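You operate a simulated robot arm through the tools that you are given. There is no shell and no other tool. Be economical: measure what you need, move in short steps, check, and stop when the job is done.

Carry out the task below with a simulated two-armed robot. There is one attempt and no reset: what you move stays moved.

JOB
Put the wipe in the white tub, lid it and label it READY.
Fine: the wipe is in the blue-handled drawer: free its latch, shut it again; press the lid home, then the label on the lid.

Only the result counts: the job must be done as asked and must still hold three seconds after the hand-in. Knocking over, shifting, dropping, spilling or breaking anything else fails it. A push-on lid holds only when it is set on centred and level and pressed home; a screw cap is set on level and turned clockwise until tight.

ROBOT AND FRAMES
Two 7-joint arms with four-finger grippers on one trunk, on a base that drives. Base frame: it is fixed to the floor where the robot stands at the start and does not move with it; the origin is under the middle of the robot, x ahead of it, y to its left, z up. Units: m, degrees, N and s.
The left shoulder is at the start at [0.04, 0.181, 1.13], the right one opposite. With the tool pointing down near the work surface each hand reaches from about 0.3 to 0.84 m from the robot's upright axis, wherever it stands, measured 20 degrees to its own side. Places, roughly: drawer with the blue handle [0.9, 0.2, 0.8]; label [-7.75, 2.75, 1]; latch of the drawer with the blue handle [0.7, 0, 0.8]; top of the lid of the white tub with a blue knob [0.8, 0.1, 0.9]; white tub with a blue knob [0.8, 0.3, 0.9]; white tub with a blue knob (15x15x11 cm) [0.8, 0.3, 1]. Payload 3.67 kg a hand.
Tool frame (each hand has its own): the origin (TCP) lies between the finger pads and is the grasp point; the fingertips stand 0.028 m ahead of it; z points along the fingers, y is the line along which they close. Largest opening 0.112 m; the body of the gripper starts 0.073 m behind the TCP.
Orientation is that of the tool frame in the base frame, as a unit quaternion [x, y, z, w]. With the fingers straight down and closing along the base's y, the tool's x points along the base's -x, its y along +y and its z along -z.

CONTROLS
- The arms move only by the tool play_rows. It takes "left_plan", "right_plan" or both (then of equal length, played together; a hand with none holds still); each is a list of rows, each a list of 7 numbers: the shift along the tool's x, y, z in m, then the turn, a rotation vector about the tool's x, y, z in rad, then the finger opening in m, from 0 to 0.112. In form: [[tx, ty, tz, ax, ay, az, claw], ...]. A call has 1 to 12 rows; each row shifts and turns the commanded pose from where the row before left it, along the tool's axes as they then stand. Each row takes 0.2 s and may step no farther than 0.05 m and 8.6 degrees from the row before; otherwise, or with a gripper value out of range, the whole call is refused. A pose out of reach is approached as far as the arm can. The call stops where the force on the tool passes 40 N (or 10 N more than at its start, if that is more) or the arm is blocked; 0.2 s more then pass. The fingers move at their own pace and stop on an object; they squeeze with about 38 N. The grip force told is the motor's: it shows also when the fingers shut on nothing. Time passes only in rows, and 0.2 s behind the last, so rows that do not move let the fingers close. The reply holds the time, the measured pose of the TCP, the force on the tool along the base axes, the opening and the grip force, in the units named above and with some noise, with the torque about the TCP (base axes, N m) and any sound that the robot's microphone picked up, and new pictures: "pictures" is both (left out), scene, wrist or none (wrist: the cameras of the hands that moved).
- Cameras (640 x 400 px; columns grow to the right, rows downward): "scene" is now at [0.1076, 0.0211, 1.3785]; the picture's right is [0.22, -0.98, 0.00], its down [-0.40, -0.09, -0.91] and it looks along [0.89, 0.20, -0.41] (base axes); focal length 214 px, centre (320, 200). "left" rides on the left gripper at [0.06, 0.018, -0.104] in its tool frame; the picture's right is [-0.29, 0.96, 0.00], its down [-0.80, -0.24, -0.55] and it looks along [-0.53, -0.16, 0.83] (tool axes); focal length 234 px, centre (320, 200). "right" rides on the right gripper at [0.06, -0.018, -0.104] in its tool frame; the picture's right is [0.29, 0.96, 0.00], its down [-0.80, 0.24, -0.55] and it looks along [-0.53, 0.16, 0.83] (tool axes); focal length 234 px, centre (320, 200).
- raise_lower(by): slides the trunk up (or, below 0, down) by that many m; the arms and the scene camera ride with it, the base frame stays. It gives what a move gives, with no picture.
- drive_base(legs): drives the robot by 1 to 6 legs, each [ahead, left, turn to the left] in m, m and degrees, along the robot's own axes; the way and the turn of a leg run together, so that a leg with both is an arc; at most 1.5 m and 180 degrees a leg. The arms and the cameras ride along, it lands a little off, and it stops where it bumps. It gives what a move gives, and a new picture of the scene camera.
- pan_tilt(pan, tilt): turns the head with the scene camera to pan (to the left, within 86 degrees either way) and tilt (down, from -29 to 69), counted from straight ahead of the robot. It gives what a move gives, and a new picture of the scene camera.
- measure_at(camera, pixels): there is no depth. For up to 12 entries [column, row, z] of the newest picture of that camera ("zoom" is the newest enlarged one), the place [x, y] in the base frame at which the ray of that pixel passes the height z, good to about 0.002 m. It takes no simulated time.
- inspect(camera, box): a new picture of the part [left, top, right, bottom] of that camera's present view, enlarged. It takes no simulated time.
- close_job(): hands the job in; it is judged then, once.

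Work in short steps. Measure before you move; look again where a grasp or a placing could have gone wrong, and mend it. You have 80 turns and 260 pictures in all, those below and enlarged ones among them. Open the grippers and draw the arms clear of the work before you hand the job in, unless the task says otherwise; then end with one line.

The tools are called as a command line: name --argument value ..., lists and objects as JSON in quotes. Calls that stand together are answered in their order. play_rows: Moves the arms, as the interface text tells. Its arguments: {"type":"object","properties":{"left_plan":{"type":"array"},"right_plan":{"type":"array"},"pictures":{"type":"string","enum":["both","scene","wrist","none"]}},"required":[]} The other tools are called the same way: raise_lower (by) slides the trunk up or down; drive_base (legs) drives the base; pan_tilt (pan, tilt) turns the head that bears the scene camera; measure_at (camera, pixels) gives the place at which the rays of pixels pass given heights; inspect (camera, box) takes an enlarged picture of a part of a camera's view; close_job () hands the job in.

At the start:

```text
clock: 0.0
left_tool_pos: [0.4108, 0.2968, 1.3168]
left_tcp_rot: [-0.001, 1.0, 0.0, 0.0]
left_contact_force: [0.0, 0.7, 0.9]
left_wrist_torque: [0.0, -0.02, -0.04]
left_width: 0.1121
left_grip_force: 0.1
right_tool_pos: [0.4986, -0.0938, 1.323]
right_tcp_rot: [0.001, 1.0, 0.0, 0.0]
right_contact_force: [0.1, 0.1, -0.2]
right_wrist_torque: [0.03, -0.04, 0.01]
right_width: 0.1117
right_grip_force: 0.0
trunk travel left (down, up): [-0.25, 0.264]
robot x, y, heading: [0.002, -0.0016, 0.3]
head pan, tilt: [12.5, 24.4]
```

scene: 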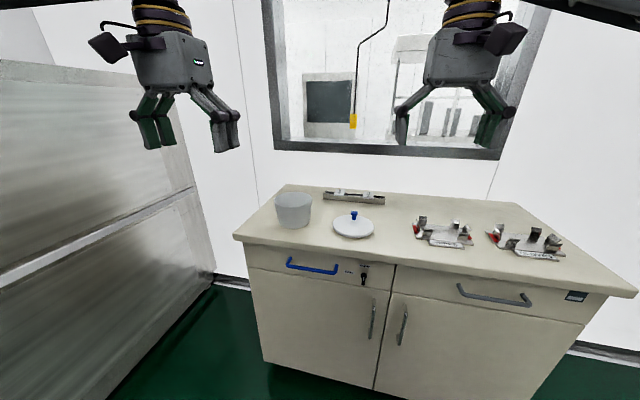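
right: 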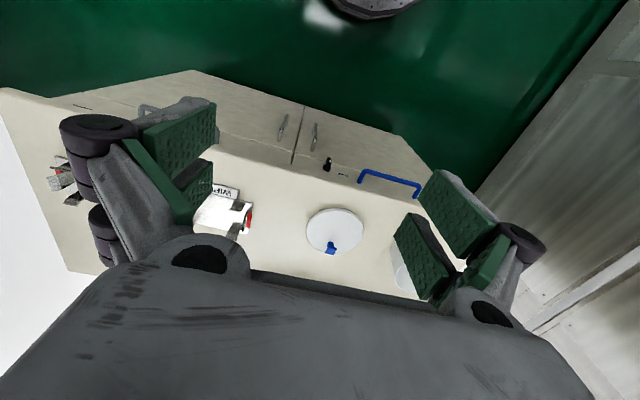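
left: 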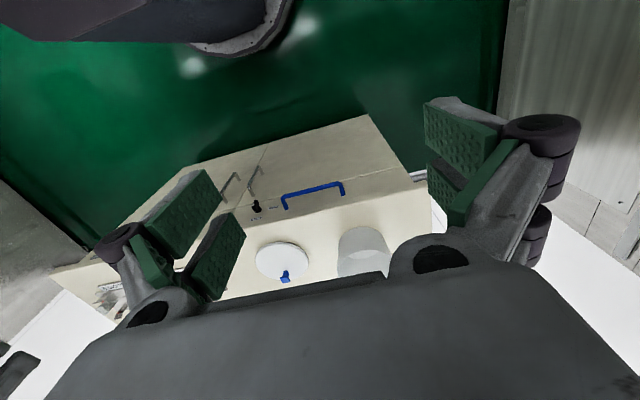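

The counter shows the tub, lid, a blue-handled drawer with a latch at about (364,273), and holders at the right. I enlarge those areas.

inspect --camera "scene" --box '[400, 200, 580, 310]'

inspect --camera "scene" --box '[240, 175, 420, 300]'

```text
3.56 times, centred on (490, 255) of scene
```

zoom: 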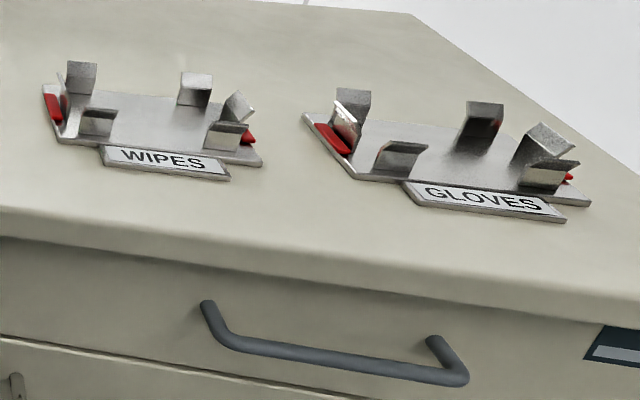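

```text
3.20 times, centred on (330, 238) of scene
```

zoom: 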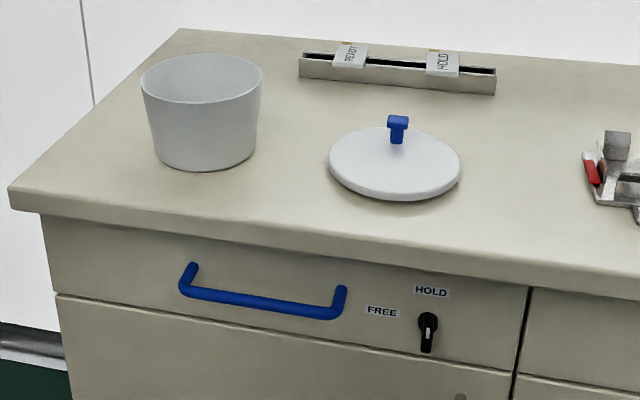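

READY and HOLD labels stand in a rack at the back, and the latch has FREE at left and HOLD on top. I triangulate the counter's height with two cameras.

measure_at --camera "scene" --pixels '[[354, 227, 0.85], [354, 227, 0.9], [354, 227, 0.95], [234, 237, 0.85], [234, 237, 0.9], [234, 237, 0.95], [397, 265, 0.85], [397, 265, 0.9], [293, 226, 0.85], [293, 226, 0.9]]'

measure_at --camera "left" --pixels '[[282, 260, 0.85], [282, 260, 0.9], [282, 260, 0.95], [432, 181, 0.85], [432, 181, 0.9], [257, 207, 0.8], [257, 207, 0.85]]'

inspect --camera "left" --box '[220, 160, 400, 290]'

inspect --camera "scene" --box '[335, 250, 395, 290]'

inspect --camera "scene" --box '[310, 175, 400, 215]'

```text
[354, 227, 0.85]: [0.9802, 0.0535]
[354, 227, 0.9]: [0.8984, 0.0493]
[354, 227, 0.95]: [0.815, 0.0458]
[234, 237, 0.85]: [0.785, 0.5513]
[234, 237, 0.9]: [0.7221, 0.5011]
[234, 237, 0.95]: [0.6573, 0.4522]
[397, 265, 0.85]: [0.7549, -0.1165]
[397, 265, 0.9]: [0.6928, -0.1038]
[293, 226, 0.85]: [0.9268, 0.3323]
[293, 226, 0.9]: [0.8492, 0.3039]
```

```text
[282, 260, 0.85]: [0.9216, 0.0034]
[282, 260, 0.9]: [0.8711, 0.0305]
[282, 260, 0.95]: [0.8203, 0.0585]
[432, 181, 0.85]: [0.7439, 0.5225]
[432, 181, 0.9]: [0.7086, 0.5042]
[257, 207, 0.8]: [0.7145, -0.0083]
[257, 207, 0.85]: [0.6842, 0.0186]
```

```text
3.08 times, centred on (310, 225) of left
```

zoom: 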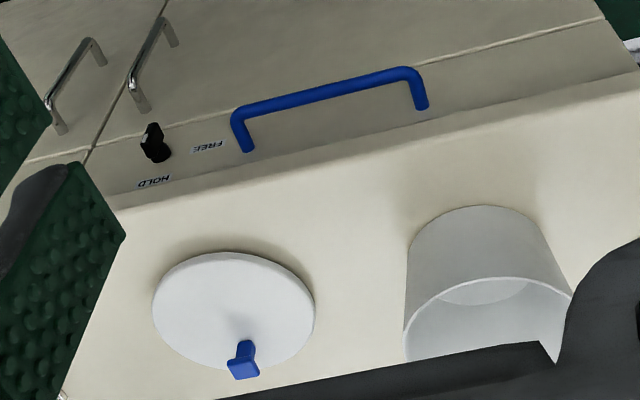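

```text
10.00 times, centred on (365, 270) of scene
```

zoom: 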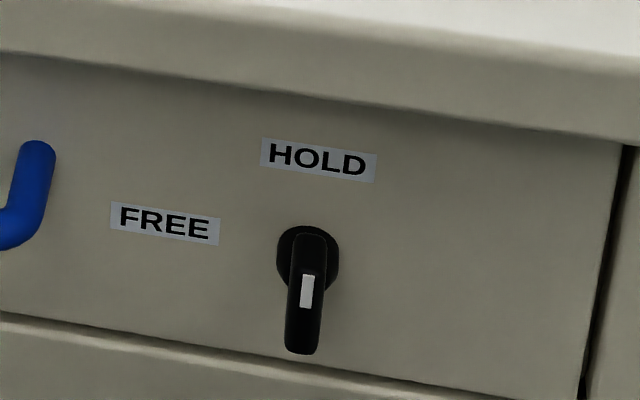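

```text
7.11 times, centred on (355, 195) of scene
```

zoom: 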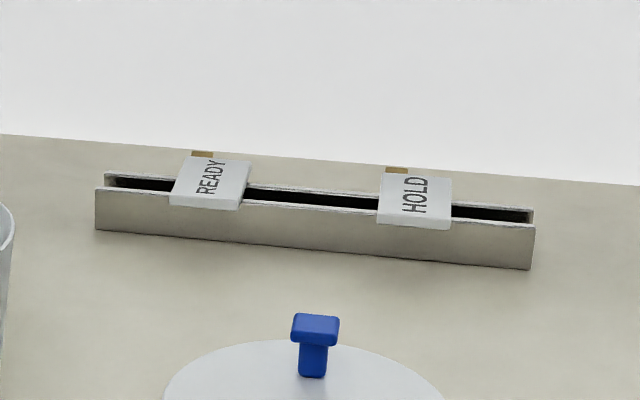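

The latch is a stick-out knob at (364,275) whose shape I need to see. I lower the trunk for low front work and turn the head to it.

raise_lower --by -0.2

pan_tilt --pan 8 --tilt 30

inspect --camera "scene" --box '[230, 160, 410, 270]'

```text
clock: 2.2
left_tool_pos: [0.4108, 0.2968, 1.1155]
left_tcp_rot: [-0.001, 1.0, 0.0, -0.001]
left_contact_force: [0.3, -0.7, -0.3]
left_wrist_torque: [0.03, -0.01, 0.04]
left_width: 0.1121
left_grip_force: 0.1
right_tool_pos: [0.4976, -0.0933, 1.1213]
right_tcp_rot: [0.0, 1.0, 0.0, -0.001]
right_contact_force: [0.3, -0.6, 0.4]
right_wrist_torque: [-0.01, 0.02, 0.01]
right_width: 0.1121
right_grip_force: 0.1
trunk travel left (down, up): [-0.05, 0.464]
robot x, y, heading: [-0.0054, 0.001, -0.1]
head pan, tilt: [12.5, 24.4]
```

```text
clock: 2.8
left_tool_pos: [0.4103, 0.2981, 1.1159]
left_tcp_rot: [-0.001, 1.0, -0.001, -0.001]
left_contact_force: [0.1, 0.4, 0.5]
left_wrist_torque: [-0.04, 0.01, 0.01]
left_width: 0.1121
left_grip_force: 0.1
right_tool_pos: [0.4975, -0.0931, 1.1225]
right_tcp_rot: [0.0, 1.0, 0.0, 0.0]
right_contact_force: [0.4, 0.2, -0.2]
right_wrist_torque: [0.0, -0.01, -0.01]
right_width: 0.1122
right_grip_force: 0.1
trunk travel left (down, up): [-0.05, 0.464]
robot x, y, heading: [0.0005, -0.0015, 0.1]
head pan, tilt: [8.0, 30.0]
```

scene: 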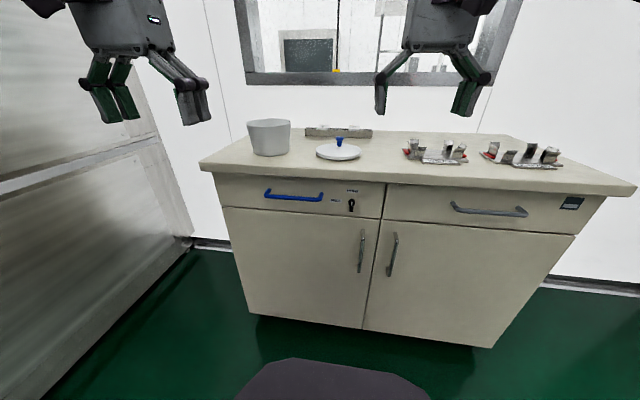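

```text
3.56 times, centred on (320, 215) of scene
```

zoom: 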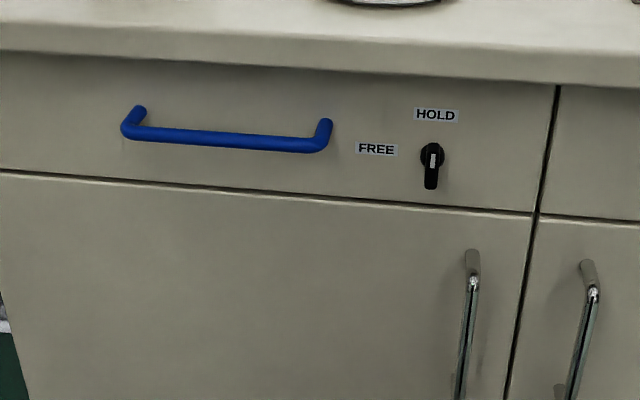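

The wing knob sits at (350,205). I turn the right hand to point ahead, in place.

play_rows --right_plan '[[0, 0, 0, 0, -0.1428, 0, 0.112], [0, 0, 0, 0, -0.1428, 0, 0.112], [0, 0, 0, 0, -0.1428, 0, 0.112], [0, 0, 0, 0, -0.1428, 0, 0.112], [0, 0, 0, 0, -0.1428, 0, 0.112], [0, 0, 0, 0, -0.1428, 0, 0.08], [0, 0, 0, 0, -0.1428, 0, 0.08], [0, 0, 0, 0, -0.1428, 0, 0.08], [0, 0, 0, 0, -0.1428, 0, 0.08], [0, 0, 0, 0, -0.1428, 0, 0.08], [0, 0, 0, 0, -0.1428, 0, 0.08]]' --pictures "both"

```text
clock: 5.2
left_tool_pos: [0.4112, 0.2975, 1.1156]
left_tcp_rot: [-0.001, 1.0, 0.0, -0.001]
left_contact_force: [0.6, 0.7, 0.4]
left_wrist_torque: [-0.02, 0.0, -0.03]
left_width: 0.1119
left_grip_force: 0.1
right_tool_pos: [0.4973, -0.0936, 1.1222]
right_tcp_rot: [0.0, 0.706, 0.0, 0.708]
right_contact_force: [0.3, 0.2, 0.0]
right_wrist_torque: [-0.02, 0.0, 0.0]
right_width: 0.0801
right_grip_force: 0.0
trunk travel left (down, up): [-0.05, 0.464]
robot x, y, heading: [-0.0042, -0.001, 0.1]
head pan, tilt: [8.0, 30.0]
```

scene: 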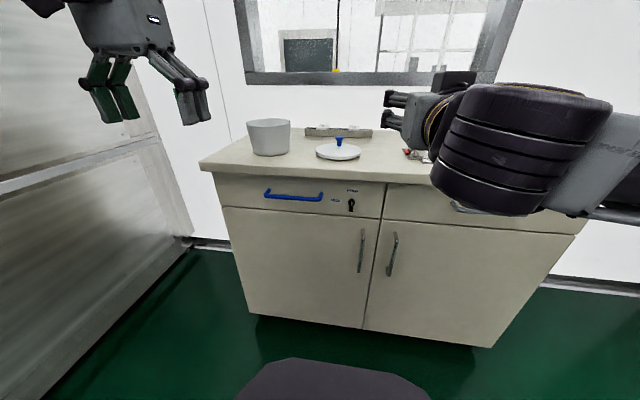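
right: 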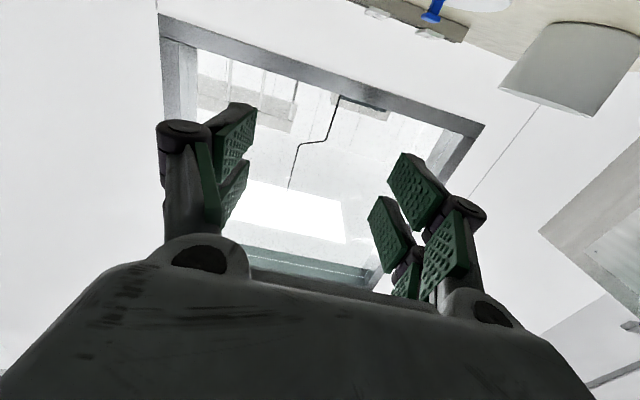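

The right hand now points ahead. I measure the latch, handle and counter edge in the scene picture before moving down.

measure_at --camera "scene" --pixels '[[351, 203, 0.78], [351, 203, 0.8], [351, 203, 0.82], [351, 203, 0.84], [265, 194, 0.8], [265, 194, 0.84], [322, 199, 0.8], [322, 199, 0.84], [385, 183, 0.86], [385, 183, 0.88], [385, 183, 0.9], [351, 211, 0.8]]'

measure_at --camera "left" --pixels '[[320, 200, 0.8]]'

inspect --camera "left" --box '[160, 80, 480, 280]'

```text
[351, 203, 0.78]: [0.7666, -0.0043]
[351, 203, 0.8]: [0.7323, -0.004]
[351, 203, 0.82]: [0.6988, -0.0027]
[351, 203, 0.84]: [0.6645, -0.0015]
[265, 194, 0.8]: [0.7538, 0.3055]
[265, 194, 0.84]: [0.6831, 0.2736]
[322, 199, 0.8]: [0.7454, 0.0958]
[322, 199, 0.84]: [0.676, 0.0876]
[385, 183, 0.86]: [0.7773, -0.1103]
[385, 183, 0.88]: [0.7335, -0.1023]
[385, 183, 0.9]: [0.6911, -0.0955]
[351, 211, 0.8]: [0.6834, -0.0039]
```

```text
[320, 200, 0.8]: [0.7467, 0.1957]
```

```text
2.00 times, centred on (320, 180) of left
```

zoom: 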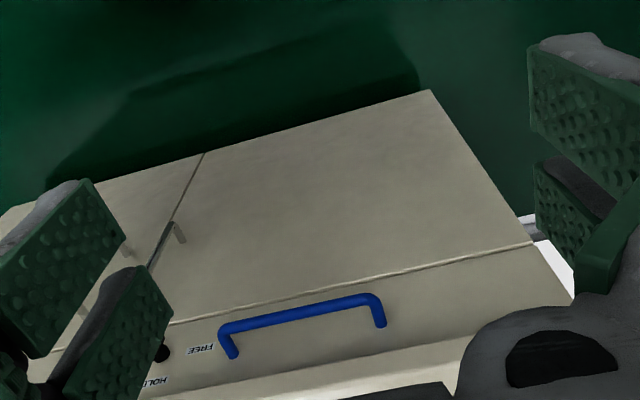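

I measure the handle in the left camera's enlarged view to triangulate it with the scene values.

measure_at --camera "zoom" --pixels '[[222, 331, 0.8], [222, 331, 0.84], [373, 298, 0.8], [373, 298, 0.84], [233, 355, 0.8], [233, 355, 0.84], [382, 325, 0.8], [382, 325, 0.84]]'

inspect --camera "scene" --box '[250, 170, 400, 230]'

```text
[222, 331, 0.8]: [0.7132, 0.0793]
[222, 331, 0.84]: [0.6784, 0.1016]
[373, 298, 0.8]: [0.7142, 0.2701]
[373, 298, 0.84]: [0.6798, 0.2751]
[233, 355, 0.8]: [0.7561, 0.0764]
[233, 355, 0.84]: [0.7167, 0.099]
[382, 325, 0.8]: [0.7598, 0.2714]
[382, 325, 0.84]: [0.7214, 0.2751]
```

```text
4.27 times, centred on (325, 200) of scene
```

zoom: 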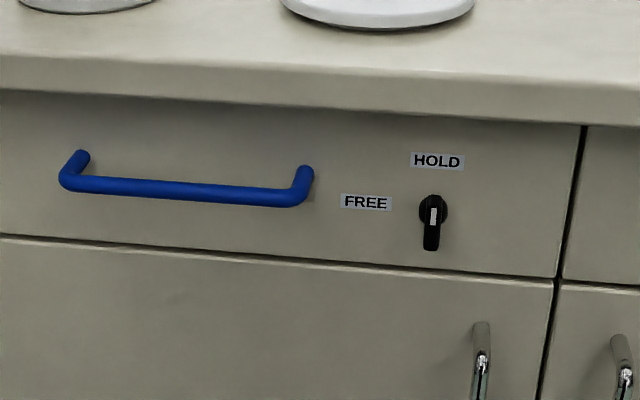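

measure_at --camera "zoom" --pixels '[[66, 182, 0.8], [66, 182, 0.82], [300, 198, 0.8], [300, 198, 0.82], [433, 205, 0.82], [433, 205, 0.8], [432, 250, 0.8], [432, 250, 0.82], [83, 155, 0.82], [306, 168, 0.82], [306, 168, 0.84]]'

```text
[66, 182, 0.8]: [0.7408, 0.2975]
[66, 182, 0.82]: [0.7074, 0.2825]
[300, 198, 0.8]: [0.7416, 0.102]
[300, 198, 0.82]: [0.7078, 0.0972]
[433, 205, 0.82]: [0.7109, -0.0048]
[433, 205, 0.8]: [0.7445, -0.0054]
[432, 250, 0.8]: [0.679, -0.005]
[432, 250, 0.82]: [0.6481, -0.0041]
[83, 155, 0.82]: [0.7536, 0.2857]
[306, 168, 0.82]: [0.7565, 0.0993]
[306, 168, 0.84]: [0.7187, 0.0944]
```

Handle bar is at x≈0.69, z≈0.83, y 0.095–0.275; the latch disc is at about [0.735,-0.005,0.806]. I bring the right hand down before it for a wrist view.

play_rows --right_plan '[[0.046, 0.009, 0, 0, 0, 0, 0.08], [0.046, 0.009, 0, 0, 0, 0, 0.08], [0.046, 0.009, 0, 0, 0, 0, 0.08], [0.046, 0.009, 0, 0, 0, 0, 0.08], [0.046, 0.009, 0, 0, 0, 0, 0.08], [0.046, 0.009, 0, 0, 0, 0, 0.08], [0.046, 0.009, 0, 0, 0, 0, 0.08], [0, 0.02, 0.03, 0, 0, 0, 0.08], [0, 0, 0.03, 0, 0, 0, 0.06], [0, 0, 0.02, 0, 0, 0, 0.06]]'

inspect --camera "right" --box '[160, 0, 480, 200]'

```text
clock: 7.4
left_tool_pos: [0.4101, 0.2968, 1.1156]
left_tcp_rot: [-0.001, 1.0, 0.001, 0.001]
left_contact_force: [0.0, -0.6, 0.0]
left_wrist_torque: [-0.03, 0.01, 0.01]
left_width: 0.112
left_grip_force: 0.1
right_tool_pos: [0.5782, -0.0093, 0.8021]
right_tcp_rot: [0.001, 0.707, 0.0, 0.707]
right_contact_force: [0.1, 0.4, 0.0]
right_wrist_torque: [-0.01, 0.01, 0.01]
right_width: 0.06
right_grip_force: 0.1
trunk travel left (down, up): [-0.05, 0.464]
robot x, y, heading: [0.0, 0.0002, 0.1]
head pan, tilt: [8.0, 30.0]
```

scene: 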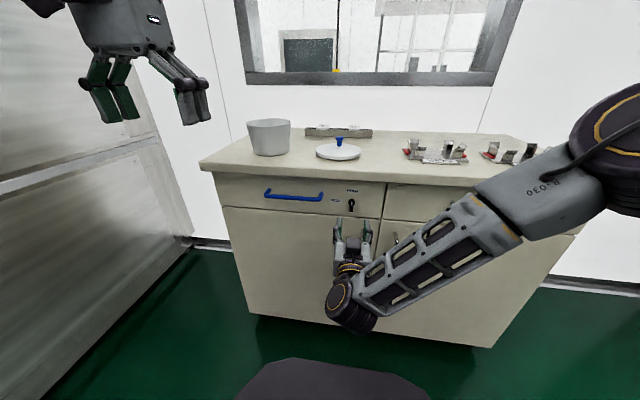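
right: 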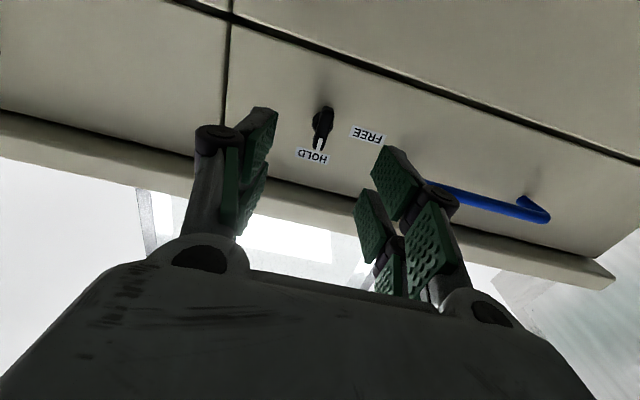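

```text
2.00 times, centred on (320, 100) of right
```

zoom: 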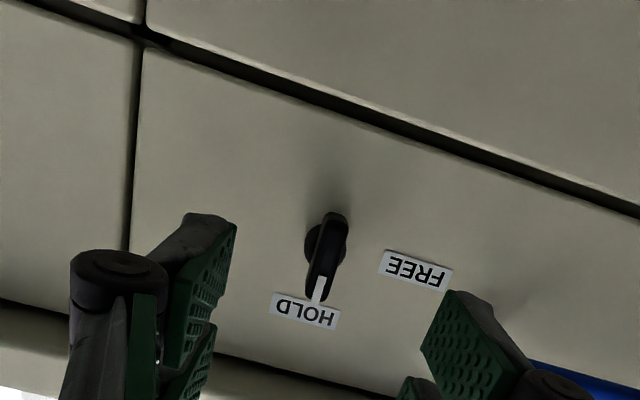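

The knob is an upright wing pointing to HOLD. I measure its disc and ends with the wrist zoom.

measure_at --camera "zoom" --pixels '[[318, 240, 0.8], [318, 240, 0.81], [318, 240, 0.82], [336, 218, 0.79], [336, 218, 0.8], [316, 297, 0.82], [316, 297, 0.83], [316, 297, 0.84], [418, 270, 0.81], [418, 270, 0.82], [304, 310, 0.84]]'

inspect --camera "right" --box '[280, 80, 400, 180]'

```text
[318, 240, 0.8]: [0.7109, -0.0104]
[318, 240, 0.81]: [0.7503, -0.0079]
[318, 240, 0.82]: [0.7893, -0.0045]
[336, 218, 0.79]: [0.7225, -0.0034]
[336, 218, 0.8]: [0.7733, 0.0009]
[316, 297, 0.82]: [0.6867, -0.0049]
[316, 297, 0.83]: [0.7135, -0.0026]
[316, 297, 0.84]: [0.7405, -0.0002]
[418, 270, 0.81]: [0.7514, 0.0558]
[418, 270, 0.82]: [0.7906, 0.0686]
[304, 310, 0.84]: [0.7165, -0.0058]
```

```text
4.00 times, centred on (340, 130) of right
```

zoom: 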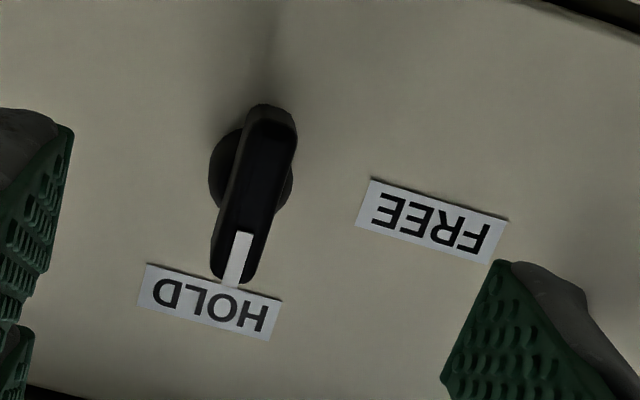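

Knob centre is about [0.735,-0.006,0.806]. I advance with the fingers open either side of the wing to TCP x≈0.69, then close.

play_rows --right_plan '[[-0.004, 0.003, 0.03, 0, 0, 0, 0.06], [0, 0, 0.03, 0, 0, 0, 0.06], [0, 0, 0.03, 0, 0, 0, 0.06], [0, 0, 0.022, 0, 0, 0, 0.06], [0, 0, 0, 0, 0, 0, 0.06]]'

inspect --camera "right" --box '[200, 60, 440, 220]'

inspect --camera "scene" --box '[300, 170, 400, 240]'

```text
clock: 8.6
left_tool_pos: [0.4106, 0.2967, 1.1152]
left_tcp_rot: [-0.001, 1.0, 0.0, 0.001]
left_contact_force: [-0.2, -1.0, -0.5]
left_wrist_torque: [0.0, -0.06, -0.01]
left_width: 0.112
left_grip_force: 0.0
right_tool_pos: [0.6889, -0.0082, 0.8062]
right_tcp_rot: [0.0, 0.707, 0.0, 0.707]
right_contact_force: [-0.6, -0.2, -0.1]
right_wrist_torque: [-0.01, -0.02, -0.01]
right_width: 0.0599
right_grip_force: 0.1
trunk travel left (down, up): [-0.05, 0.464]
robot x, y, heading: [-0.0015, -0.0018, 0.3]
head pan, tilt: [8.0, 30.0]
```

scene: 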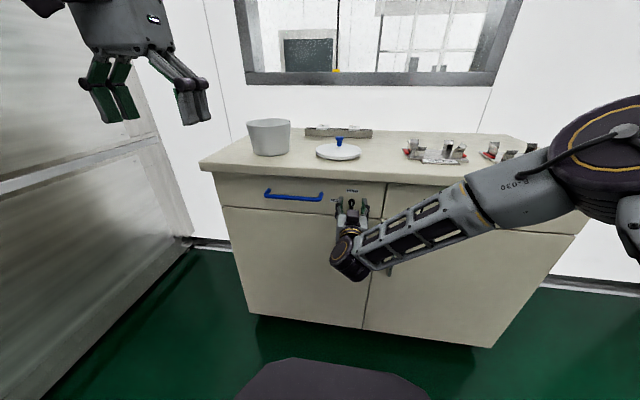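
right: 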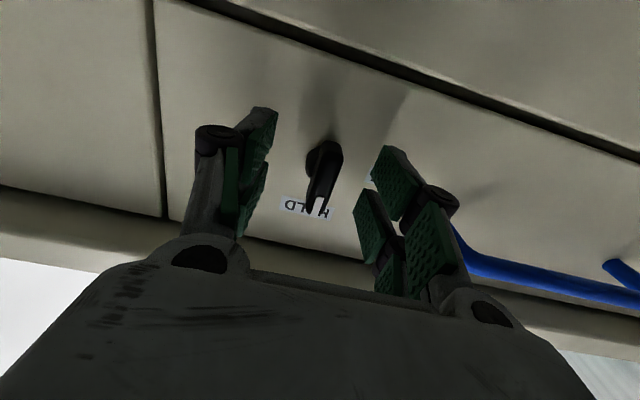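

```text
2.50 times, centred on (320, 140) of right
```

zoom: 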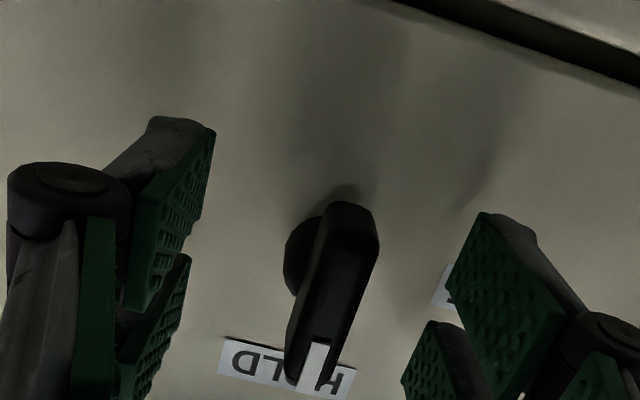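

```text
5.71 times, centred on (350, 205) of scene
```

zoom: 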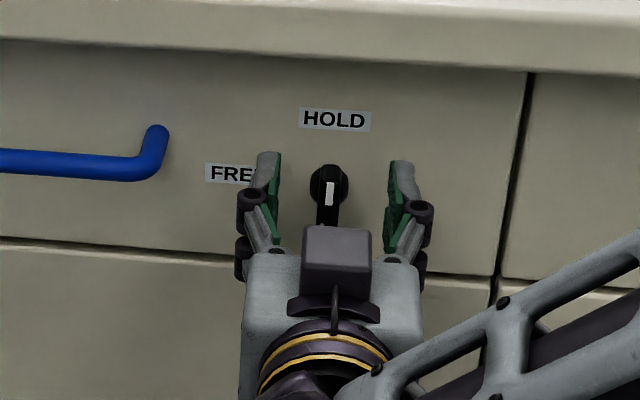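

The fingers straddle the wing, well centred. I go 8 mm further and close on it.

play_rows --right_plan '[[0, 0.002, 0.008, 0, 0, 0, 0.06], [0, 0, 0, 0, 0, 0, 0.0], [0, 0, 0, 0, 0, 0, 0.0], [0, 0, 0, 0, 0, 0, 0.0]]' --pictures "wrist"

```text
clock: 9.6
left_tool_pos: [0.4104, 0.2977, 1.1155]
left_tcp_rot: [-0.001, 1.0, 0.0, -0.001]
left_contact_force: [0.0, -0.1, 0.2]
left_wrist_torque: [-0.03, 0.01, 0.0]
left_width: 0.112
left_grip_force: 0.1
right_tool_pos: [0.6975, -0.0058, 0.8053]
right_tcp_rot: [0.001, 0.707, -0.001, 0.707]
right_contact_force: [-0.3, 0.4, 0.3]
right_wrist_torque: [-0.05, 0.02, 0.05]
right_width: 0.0192
right_grip_force: 44.7
trunk travel left (down, up): [-0.05, 0.464]
robot x, y, heading: [-0.0032, -0.0026, -0.1]
head pan, tilt: [8.0, 30.0]
```

right: 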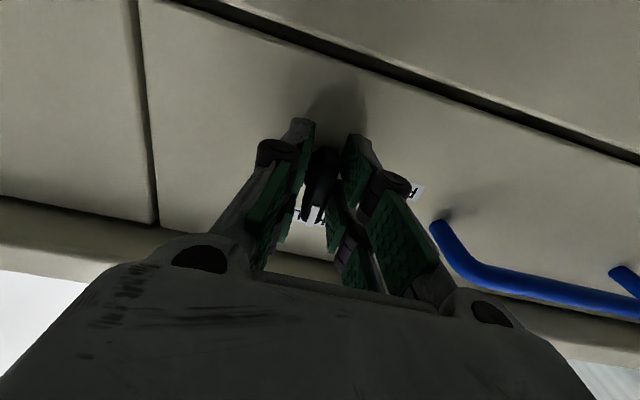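

The knob is gripped (19 mm, 45 N). I turn it counter-clockwise toward FREE.

play_rows --right_plan '[[0, 0, 0, 0, 0, -0.143, 0], [0, 0, 0, 0, 0, -0.143, 0], [0, 0, 0, 0, 0, -0.143, 0], [0, 0, 0, 0, 0, -0.143, 0], [0, 0, 0, 0, 0, -0.143, 0], [0, 0, 0, 0, 0, -0.143, 0], [0, 0, 0, 0, 0, -0.143, 0], [0, 0, 0, 0, 0, -0.143, 0], [0, 0, 0, 0, 0, -0.143, 0], [0, 0, 0, 0, 0, -0.143, 0], [0, 0, 0, 0, 0, -0.143, 0]]'

inspect --camera "scene" --box '[300, 170, 400, 240]'

```text
clock: 12.0
left_tool_pos: [0.4081, 0.2971, 1.1169]
left_tcp_rot: [-0.001, 1.0, 0.0, 0.002]
left_contact_force: [-0.1, -0.3, 0.8]
left_wrist_torque: [0.01, -0.02, -0.01]
left_width: 0.1122
left_grip_force: 0.1
right_tool_pos: [0.6968, -0.0047, 0.8081]
right_tcp_rot: [0.499, -0.498, 0.502, -0.501]
right_contact_force: [-12.2, -7.1, 16.5]
right_wrist_torque: [0.43, -0.41, -0.78]
right_width: 0.0174
right_grip_force: 45.1
trunk travel left (down, up): [-0.05, 0.464]
robot x, y, heading: [0.0008, -0.0016, -0.1]
head pan, tilt: [8.0, 30.0]
```

scene: 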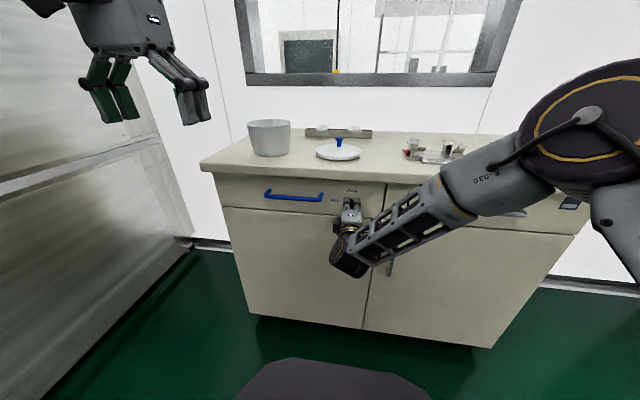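
right: 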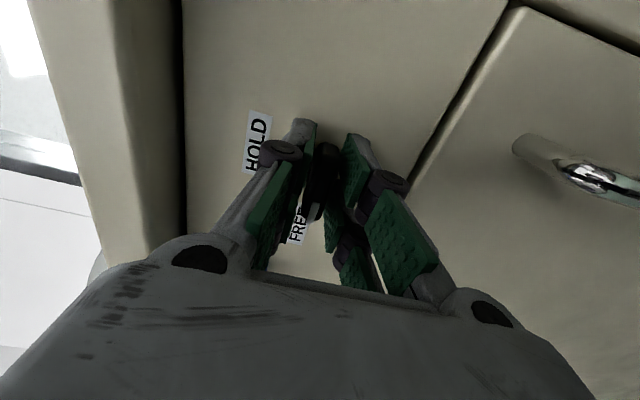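

```text
5.71 times, centred on (350, 205) of scene
```

zoom: 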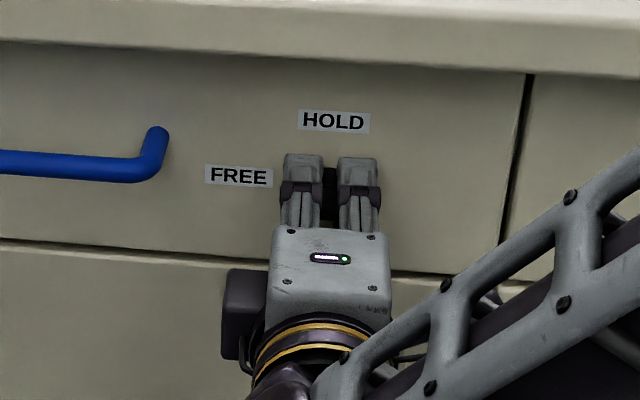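

Turn completed with rising reaction force at the stop. I open and back off to see the pointer.

play_rows --right_plan '[[0, 0, 0, 0, 0, 0, 0.05], [0, 0, 0, 0, 0, 0, 0.05], [0, 0, -0.03, 0, 0, 0, 0.05], [0, 0, -0.04, 0, 0, 0, 0.05], [0, 0, -0.04, 0, 0, 0, 0.05]]' --pictures "none"

inspect --camera "scene" --box '[280, 170, 400, 250]'

inspect --camera "right" --box '[160, 0, 480, 200]'

```text
clock: 13.2
left_tool_pos: [0.41, 0.2982, 1.1167]
left_tcp_rot: [-0.001, 1.0, 0.0, 0.0]
left_contact_force: [0.9, -0.5, 0.3]
left_wrist_torque: [-0.03, 0.0, 0.01]
left_width: 0.1123
left_grip_force: 0.0
right_tool_pos: [0.5843, -0.0069, 0.8044]
right_tcp_rot: [0.5, -0.5, 0.501, -0.499]
right_contact_force: [0.3, -0.4, 0.6]
right_wrist_torque: [-0.02, -0.01, 0.0]
right_width: 0.05
right_grip_force: 0.3
trunk travel left (down, up): [-0.05, 0.464]
robot x, y, heading: [0.0003, 0.0013, -0.1]
head pan, tilt: [8.0, 30.0]
```

```text
5.00 times, centred on (340, 210) of scene
```

zoom: 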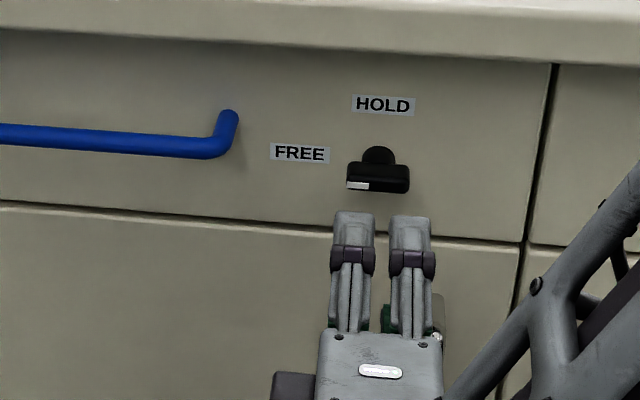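

```text
2.00 times, centred on (320, 100) of right
```

zoom: 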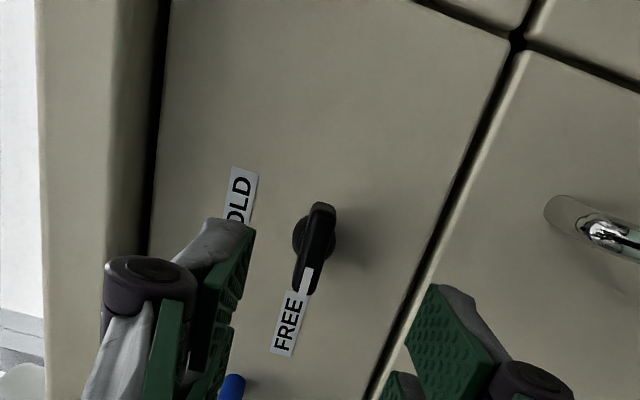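

The pointer now shows FREE. The right hand's closing line is vertical, which suits the bar; I check the counter overhang and handle heights once more.

inspect --camera "scene" --box '[250, 160, 370, 230]'

measure_at --camera "scene" --pixels '[[292, 180, 0.86], [292, 180, 0.87], [292, 180, 0.88], [292, 171, 0.9], [292, 171, 0.91], [292, 171, 0.92], [292, 196, 0.82], [292, 196, 0.83]]'

```text
5.33 times, centred on (310, 195) of scene
```

zoom: 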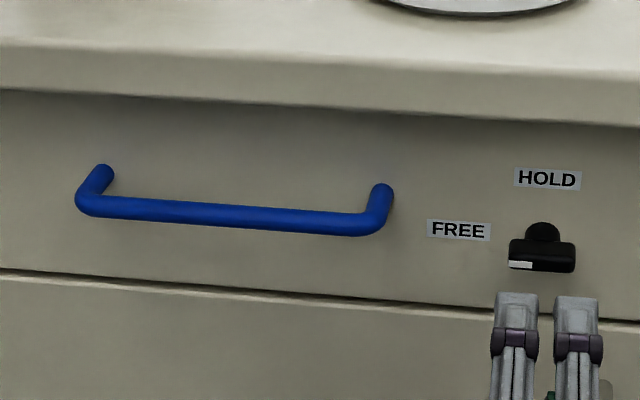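

```text
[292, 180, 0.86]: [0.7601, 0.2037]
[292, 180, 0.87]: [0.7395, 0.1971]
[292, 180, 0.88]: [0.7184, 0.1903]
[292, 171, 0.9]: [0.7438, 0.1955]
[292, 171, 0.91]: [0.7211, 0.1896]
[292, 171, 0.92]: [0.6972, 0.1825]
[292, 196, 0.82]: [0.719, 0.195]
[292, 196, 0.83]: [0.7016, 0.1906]
```

Counter underside is ≈0.88 at x≈0.72, leaving room. I shift the right hand left to y≈0.185, z≈0.832, then advance around the bar.

play_rows --right_plan '[[-0.048, -0.007, 0, 0, 0, 0, 0.045], [-0.048, -0.007, 0, 0, 0, 0, 0.045], [-0.048, -0.007, 0, 0, 0, 0, 0.045], [-0.048, -0.007, 0, 0, 0, 0, 0.045], [0, 0, 0.03, 0, 0, 0, 0.045], [0, 0, 0, 0, 0, 0, 0.045]]'

inspect --camera "right" --box '[160, 0, 480, 200]'

inspect --camera "scene" --box '[240, 150, 360, 220]'

```text
clock: 14.6
left_tool_pos: [0.4106, 0.2984, 1.1162]
left_tcp_rot: [0.0, 1.0, 0.0, 0.0]
left_contact_force: [-1.1, 0.0, 0.1]
left_wrist_torque: [0.03, -0.01, -0.02]
left_width: 0.112
left_grip_force: 0.0
right_tool_pos: [0.6323, 0.1695, 0.8437]
right_tcp_rot: [-0.485, 0.516, -0.5, 0.499]
right_contact_force: [-0.5, -0.6, 0.2]
right_wrist_torque: [-0.03, 0.02, 0.03]
right_width: 0.045
right_grip_force: 0.0
trunk travel left (down, up): [-0.05, 0.464]
robot x, y, heading: [0.002, 0.0007, 0.4]
head pan, tilt: [8.0, 30.0]
```

scene: 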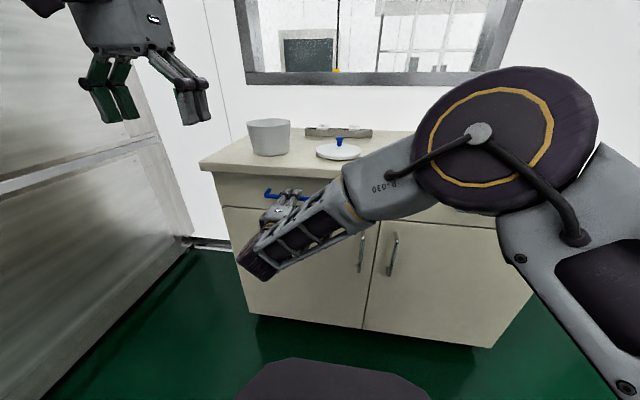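
right: 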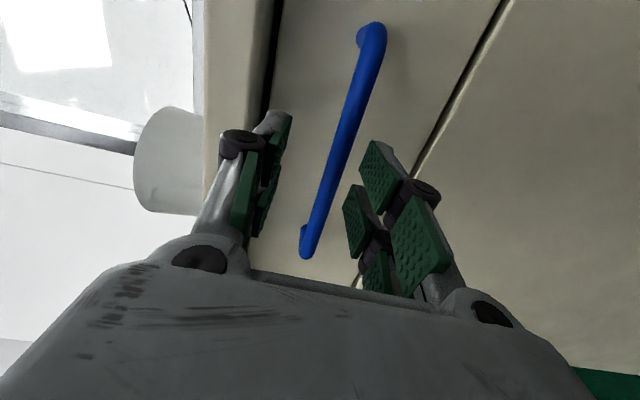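

```text
2.00 times, centred on (320, 100) of right
```

zoom: 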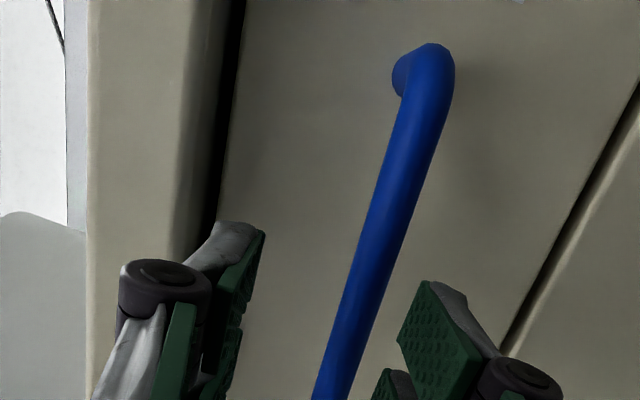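

```text
5.33 times, centred on (300, 185) of scene
```

zoom: 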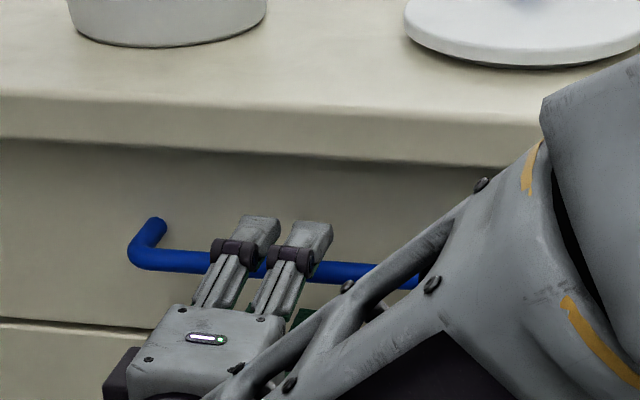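

The right arm cannot quite hold that pose at y=0.17 (z 0.844, slightly turned), so the left arm will take the handle. I withdraw the right hand and swing the left one to point ahead.

play_rows --right_plan '[[0, 0, -0.045, 0, 0, 0, 0.05], [0, 0, -0.045, 0, 0, 0, 0.05], [0.048, 0, 0, 0, 0, 0, 0.05], [0.048, 0, 0, 0, 0, 0, 0.05], [0.048, 0, 0, 0, 0, 0, 0.05], [0.048, 0, 0, 0, 0, 0, 0.05], [0.048, 0, 0, 0, 0, 0, 0.05], [0.048, 0, 0, 0, 0, 0, 0.05], [0.03, 0, 0, 0, 0, 0.143, 0.05], [0, 0, 0, 0, 0, 0.143, 0.05], [0, 0, 0, 0, 0, 0.143, 0.05], [0, 0, 0, 0, 0, 0.143, 0.05]]' --left_plan '[[-0.045, 0, 0, 0, 0, 0, 0.112], [-0.045, 0, 0, 0, 0, 0, 0.112], [0, 0, 0, 0, -0.15, 0, 0.112], [0, 0, 0, 0, -0.15, 0, 0.112], [0, 0, 0, 0, -0.15, 0, 0.112], [0, 0, 0, 0, -0.15, 0, 0.112], [0, 0, 0, 0, -0.15, 0, 0.08], [0, 0, 0, 0, -0.15, 0, 0.06], [0, 0, 0, 0, -0.15, 0, 0.05], [0, 0, 0, 0, -0.15, 0, 0.05], [0, 0, 0, 0, -0.15, 0, 0.05], [0, 0, 0, 0, -0.15, 0, 0.05]]' --pictures "scene"

```text
clock: 17.2
left_tool_pos: [0.5001, 0.2971, 1.1146]
left_tcp_rot: [0.0, 0.731, -0.001, 0.682]
left_contact_force: [-0.4, 0.3, -1.2]
left_wrist_torque: [-0.01, -0.04, -0.05]
left_width: 0.0499
left_grip_force: 0.1
right_tool_pos: [0.5234, -0.1088, 0.8406]
right_tcp_rot: [-0.34, 0.621, -0.338, 0.62]
right_contact_force: [-0.3, 0.2, -0.4]
right_wrist_torque: [-0.02, -0.01, -0.02]
right_width: 0.0498
right_grip_force: 0.1
right hand out of reach, approached as far as the arm can: row 9
trunk travel left (down, up): [-0.05, 0.464]
robot x, y, heading: [-0.0022, -0.0012, -0.1]
head pan, tilt: [8.0, 30.0]
```

scene: 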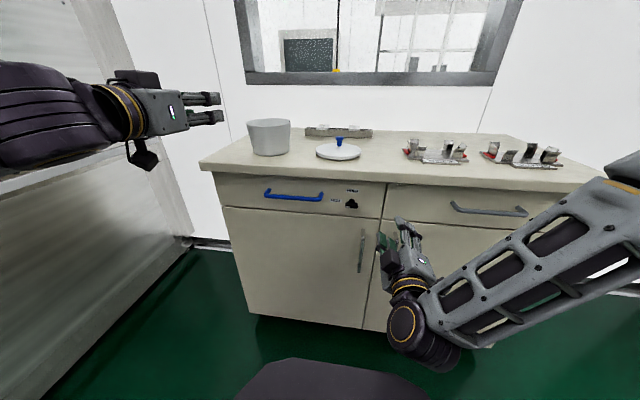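

Both moves went well. I finish the left hand's turn to a vertical closing line while the right hand turns level and rises.

play_rows --left_plan '[[0, 0, 0, 0, -0.0708, 0, 0.05], [0, 0, 0, 0, 0, 0.1428, 0.05], [0, 0, 0, 0, 0, 0.1428, 0.05], [0, 0, 0, 0, 0, 0.1428, 0.05], [0, 0, 0, 0, 0, 0.1428, 0.05], [0, 0, 0, 0, 0, 0.1428, 0.05], [0, 0, 0, 0, 0, 0.1428, 0.05], [0, 0, 0, 0, 0, 0.1428, 0.05], [0, 0, 0, 0, 0, 0.1428, 0.05], [0, 0, 0, 0, 0, 0.1428, 0.05], [0, 0, 0, 0, 0, 0.1428, 0.05], [0, 0, 0, 0, 0, 0.1428, 0.05]]' --right_plan '[[0, 0, 0, 0, 0, 0.143, 0.05], [0, 0, 0, 0, 0, 0.143, 0.05], [0, 0, 0, 0, 0, 0.143, 0.05], [0, 0, 0, 0, 0, 0.143, 0.05], [0, 0, 0, 0, 0, 0.143, 0.05], [0, 0, 0, 0, 0, 0.143, 0.05], [0, 0, 0, 0, 0, 0.143, 0.05], [-0.048, -0.02, 0, 0, 0, 0, 0.05], [-0.048, -0.02, 0, 0, 0, 0, 0.05], [-0.048, -0.02, 0, 0, 0, 0, 0.05], [-0.048, -0.02, 0, 0, 0, 0, 0.05], [-0.048, -0.02, 0, 0, 0, 0, 0.05]]' --pictures "none"

```text
refused: row 8 steps farther than a row can; nothing moved
```

Combined step was slightly over 0.05; I trim it.

play_rows --left_plan '[[0, 0, 0, 0, -0.0708, 0, 0.05], [0, 0, 0, 0, 0, 0.1428, 0.05], [0, 0, 0, 0, 0, 0.1428, 0.05], [0, 0, 0, 0, 0, 0.1428, 0.05], [0, 0, 0, 0, 0, 0.1428, 0.05], [0, 0, 0, 0, 0, 0.1428, 0.05], [0, 0, 0, 0, 0, 0.1428, 0.05], [0, 0, 0, 0, 0, 0.1428, 0.05], [0, 0, 0, 0, 0, 0.1428, 0.05], [0, 0, 0, 0, 0, 0.1428, 0.05], [0, 0, 0, 0, 0, 0.1428, 0.05], [0, 0, 0, 0, 0, 0.1428, 0.05]]' --right_plan '[[0, 0, 0, 0, 0, 0.143, 0.05], [0, 0, 0, 0, 0, 0.143, 0.05], [0, 0, 0, 0, 0, 0.143, 0.05], [0, 0, 0, 0, 0, 0.143, 0.05], [0, 0, 0, 0, 0, 0.143, 0.05], [0, 0, 0, 0, 0, 0.143, 0.05], [0, 0, 0, 0, 0, 0.143, 0.05], [-0.045, -0.02, 0, 0, 0, 0, 0.05], [-0.045, -0.02, 0, 0, 0, 0, 0.05], [-0.045, -0.02, 0, 0, 0, 0, 0.05], [-0.045, -0.02, 0, 0, 0, 0, 0.05], [-0.045, -0.02, 0, 0, 0, 0, 0.05]]' --pictures "none"

```text
clock: 19.8
left_tool_pos: [0.5001, 0.2969, 1.1152]
left_tcp_rot: [0.5, 0.5, 0.501, 0.499]
left_contact_force: [0.4, -1.0, 0.6]
left_wrist_torque: [-0.01, -0.04, 0.02]
left_width: 0.0499
left_grip_force: 0.1
right_tool_pos: [0.5402, -0.2018, 1.0688]
right_tcp_rot: [0.0, 0.707, 0.0, 0.707]
right_contact_force: [-0.2, -1.3, -0.7]
right_wrist_torque: [0.0, 0.02, -0.01]
right_width: 0.05
right_grip_force: 0.0
right hand out of reach, approached as far as the arm can: row 8, 9, 10
trunk travel left (down, up): [-0.05, 0.464]
robot x, y, heading: [-0.0043, -0.0006, 0.1]
head pan, tilt: [8.0, 30.0]
```

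The left hand points ahead with a vertical closing line. I lower it to the handle's level, short of the bar, while the right turns down again.

play_rows --left_plan '[[-0.016, -0.0404, 0, 0, 0, 0, 0.045], [-0.016, -0.0404, 0, 0, 0, 0, 0.045], [-0.016, -0.0404, 0, 0, 0, 0, 0.045], [-0.016, -0.0404, 0, 0, 0, 0, 0.045], [-0.016, -0.0404, 0, 0, 0, 0, 0.045], [-0.016, -0.0404, 0, 0, 0, 0, 0.045], [-0.016, -0.0404, 0, 0, 0, 0, 0.045], [0, 0, 0.04, 0, 0, 0, 0.045], [0, 0, 0.04, 0, 0, 0, 0.045], [0, 0, 0.03, 0, 0, 0, 0.045], [0, 0, 0, 0, 0, 0, 0.045]]' --right_plan '[[0, 0, 0, 0, 0.143, 0, 0.05], [0, 0, 0, 0, 0.143, 0, 0.05], [0, 0, 0, 0, 0.143, 0, 0.05], [0, 0, 0, 0, 0.143, 0, 0.05], [0, 0, 0, 0, 0.143, 0, 0.05], [0, 0, 0, 0, 0.143, 0, 0.05], [0, 0, 0, 0, 0.143, 0, 0.05], [0, 0, 0, 0, 0.143, 0, 0.05], [0, 0, 0, 0, 0.143, 0, 0.05], [0, 0, 0, 0, 0.143, 0, 0.05], [0, 0, 0, 0, 0.143, 0, 0.05]]' --pictures "scene"

inspect --camera "left" --box '[160, 60, 480, 260]'

inspect --camera "scene" --box '[220, 150, 360, 230]'

```text
clock: 22.0
left_tool_pos: [0.6549, 0.1874, 0.8539]
left_tcp_rot: [0.5, 0.503, 0.499, 0.498]
left_contact_force: [-6.4, 1.7, 1.2]
left_wrist_torque: [0.04, 0.08, -0.13]
left_width: 0.0458
left_grip_force: 0.1
left hand out of reach, approached as far as the arm can: row 1, 2, 3, 4, 5
right_tool_pos: [0.5389, -0.2, 1.0662]
right_tcp_rot: [0.0, 0.996, 0.001, 0.094]
right_contact_force: [0.3, 0.5, -0.2]
right_wrist_torque: [0.04, 0.01, 0.02]
right_width: 0.0502
right_grip_force: 0.0
trunk travel left (down, up): [-0.05, 0.464]
robot x, y, heading: [-0.0018, -0.0002, -0.0]
head pan, tilt: [8.0, 30.0]
stopped in row 10 (left hand): the force on the tool passed its limit at 74 N (the readings are from after the stop); the commanded pose is now the measured one
```

scene: 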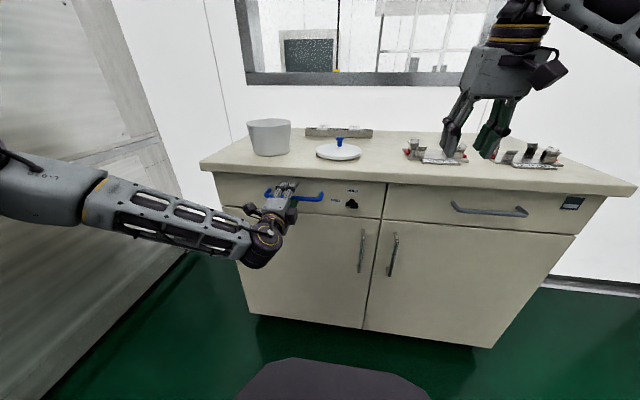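

```text
2.00 times, centred on (320, 160) of left
```

zoom: 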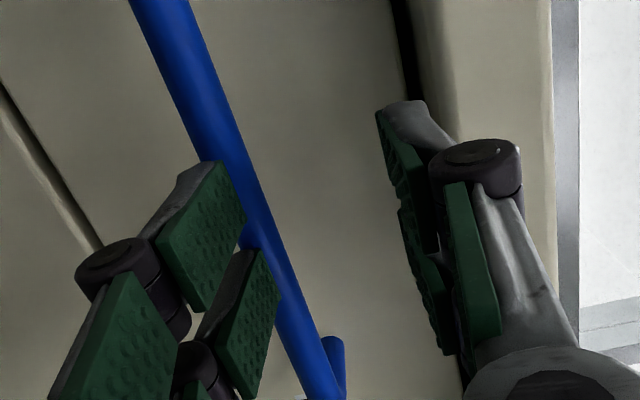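

```text
4.57 times, centred on (290, 190) of scene
```

zoom: 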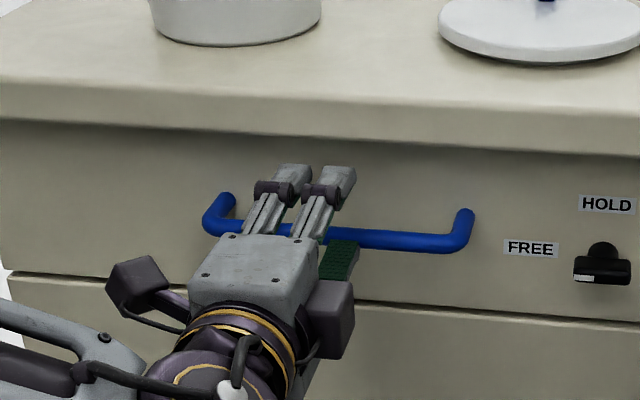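

The hand ended 2 cm high and its lower finger touched the bar. I back off 3 cm and go down to z≈0.831.

play_rows --left_plan '[[0, 0, -0.03, 0, 0, 0, 0.05], [0, -0.0225, 0, 0, 0, 0, 0.05], [0, 0, 0, 0, 0, 0, 0.05]]' --pictures "none"

inspect --camera "left" --box '[160, 60, 480, 260]'

```text
clock: 22.8
left_tool_pos: [0.6255, 0.1858, 0.8317]
left_tcp_rot: [0.501, 0.503, 0.498, 0.497]
left_contact_force: [-0.3, 0.4, 0.3]
left_wrist_torque: [0.02, 0.03, -0.01]
left_width: 0.0498
left_grip_force: 0.0
right_tool_pos: [0.5383, -0.2015, 1.066]
right_tcp_rot: [0.0, 0.996, 0.001, 0.093]
right_contact_force: [-0.1, 0.5, 0.0]
right_wrist_torque: [0.0, 0.01, 0.01]
right_width: 0.0499
right_grip_force: 0.0
trunk travel left (down, up): [-0.05, 0.464]
robot x, y, heading: [0.0014, 0.0014, 0.1]
head pan, tilt: [8.0, 30.0]
```

```text
2.00 times, centred on (320, 160) of left
```

zoom: 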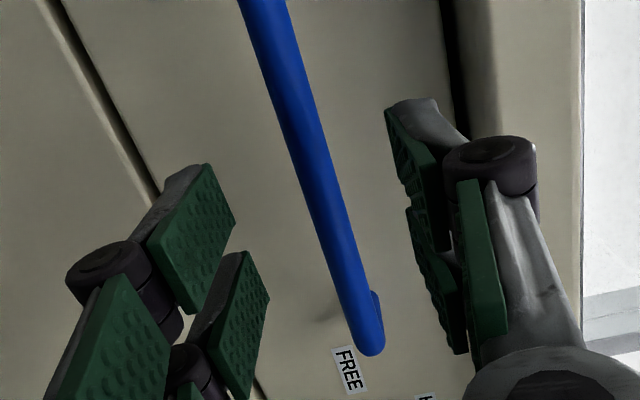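

The bar lies between the fingers now. I advance to x≈0.687 and close on it.

play_rows --left_plan '[[0, 0, 0.03, 0, 0, 0, 0.05], [0, 0, 0.031, 0, 0, 0, 0.05], [0, 0, 0, 0, 0, 0, 0.05], [0, 0, 0, 0, 0, 0, 0.0], [0, 0, 0, 0, 0, 0, 0.0], [0, 0, 0, 0, 0, 0, 0.0]]' --pictures "wrist"

```text
clock: 24.2
left_tool_pos: [0.6866, 0.1854, 0.8288]
left_tcp_rot: [0.504, 0.504, 0.496, 0.496]
left_contact_force: [-1.4, -3.3, -15.5]
left_wrist_torque: [0.01, 0.08, 0.38]
left_width: 0.0126
left_grip_force: 44.7
right_tool_pos: [0.5401, -0.2011, 1.0652]
right_tcp_rot: [0.0, 0.996, -0.001, 0.092]
right_contact_force: [-0.5, 0.4, 0.0]
right_wrist_torque: [-0.01, -0.02, -0.02]
right_width: 0.0502
right_grip_force: 0.0
trunk travel left (down, up): [-0.05, 0.464]
robot x, y, heading: [-0.0023, 0.0007, 0.1]
head pan, tilt: [8.0, 30.0]
```

left: 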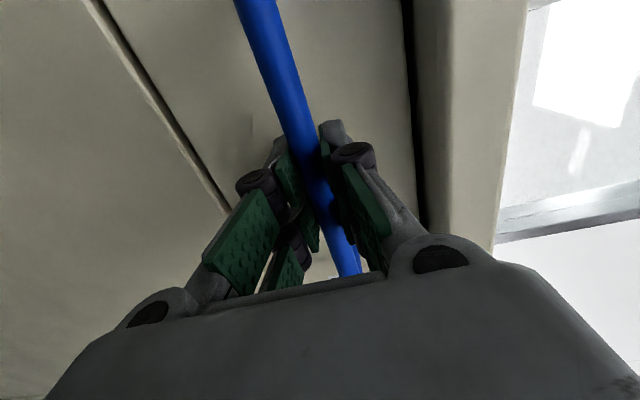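

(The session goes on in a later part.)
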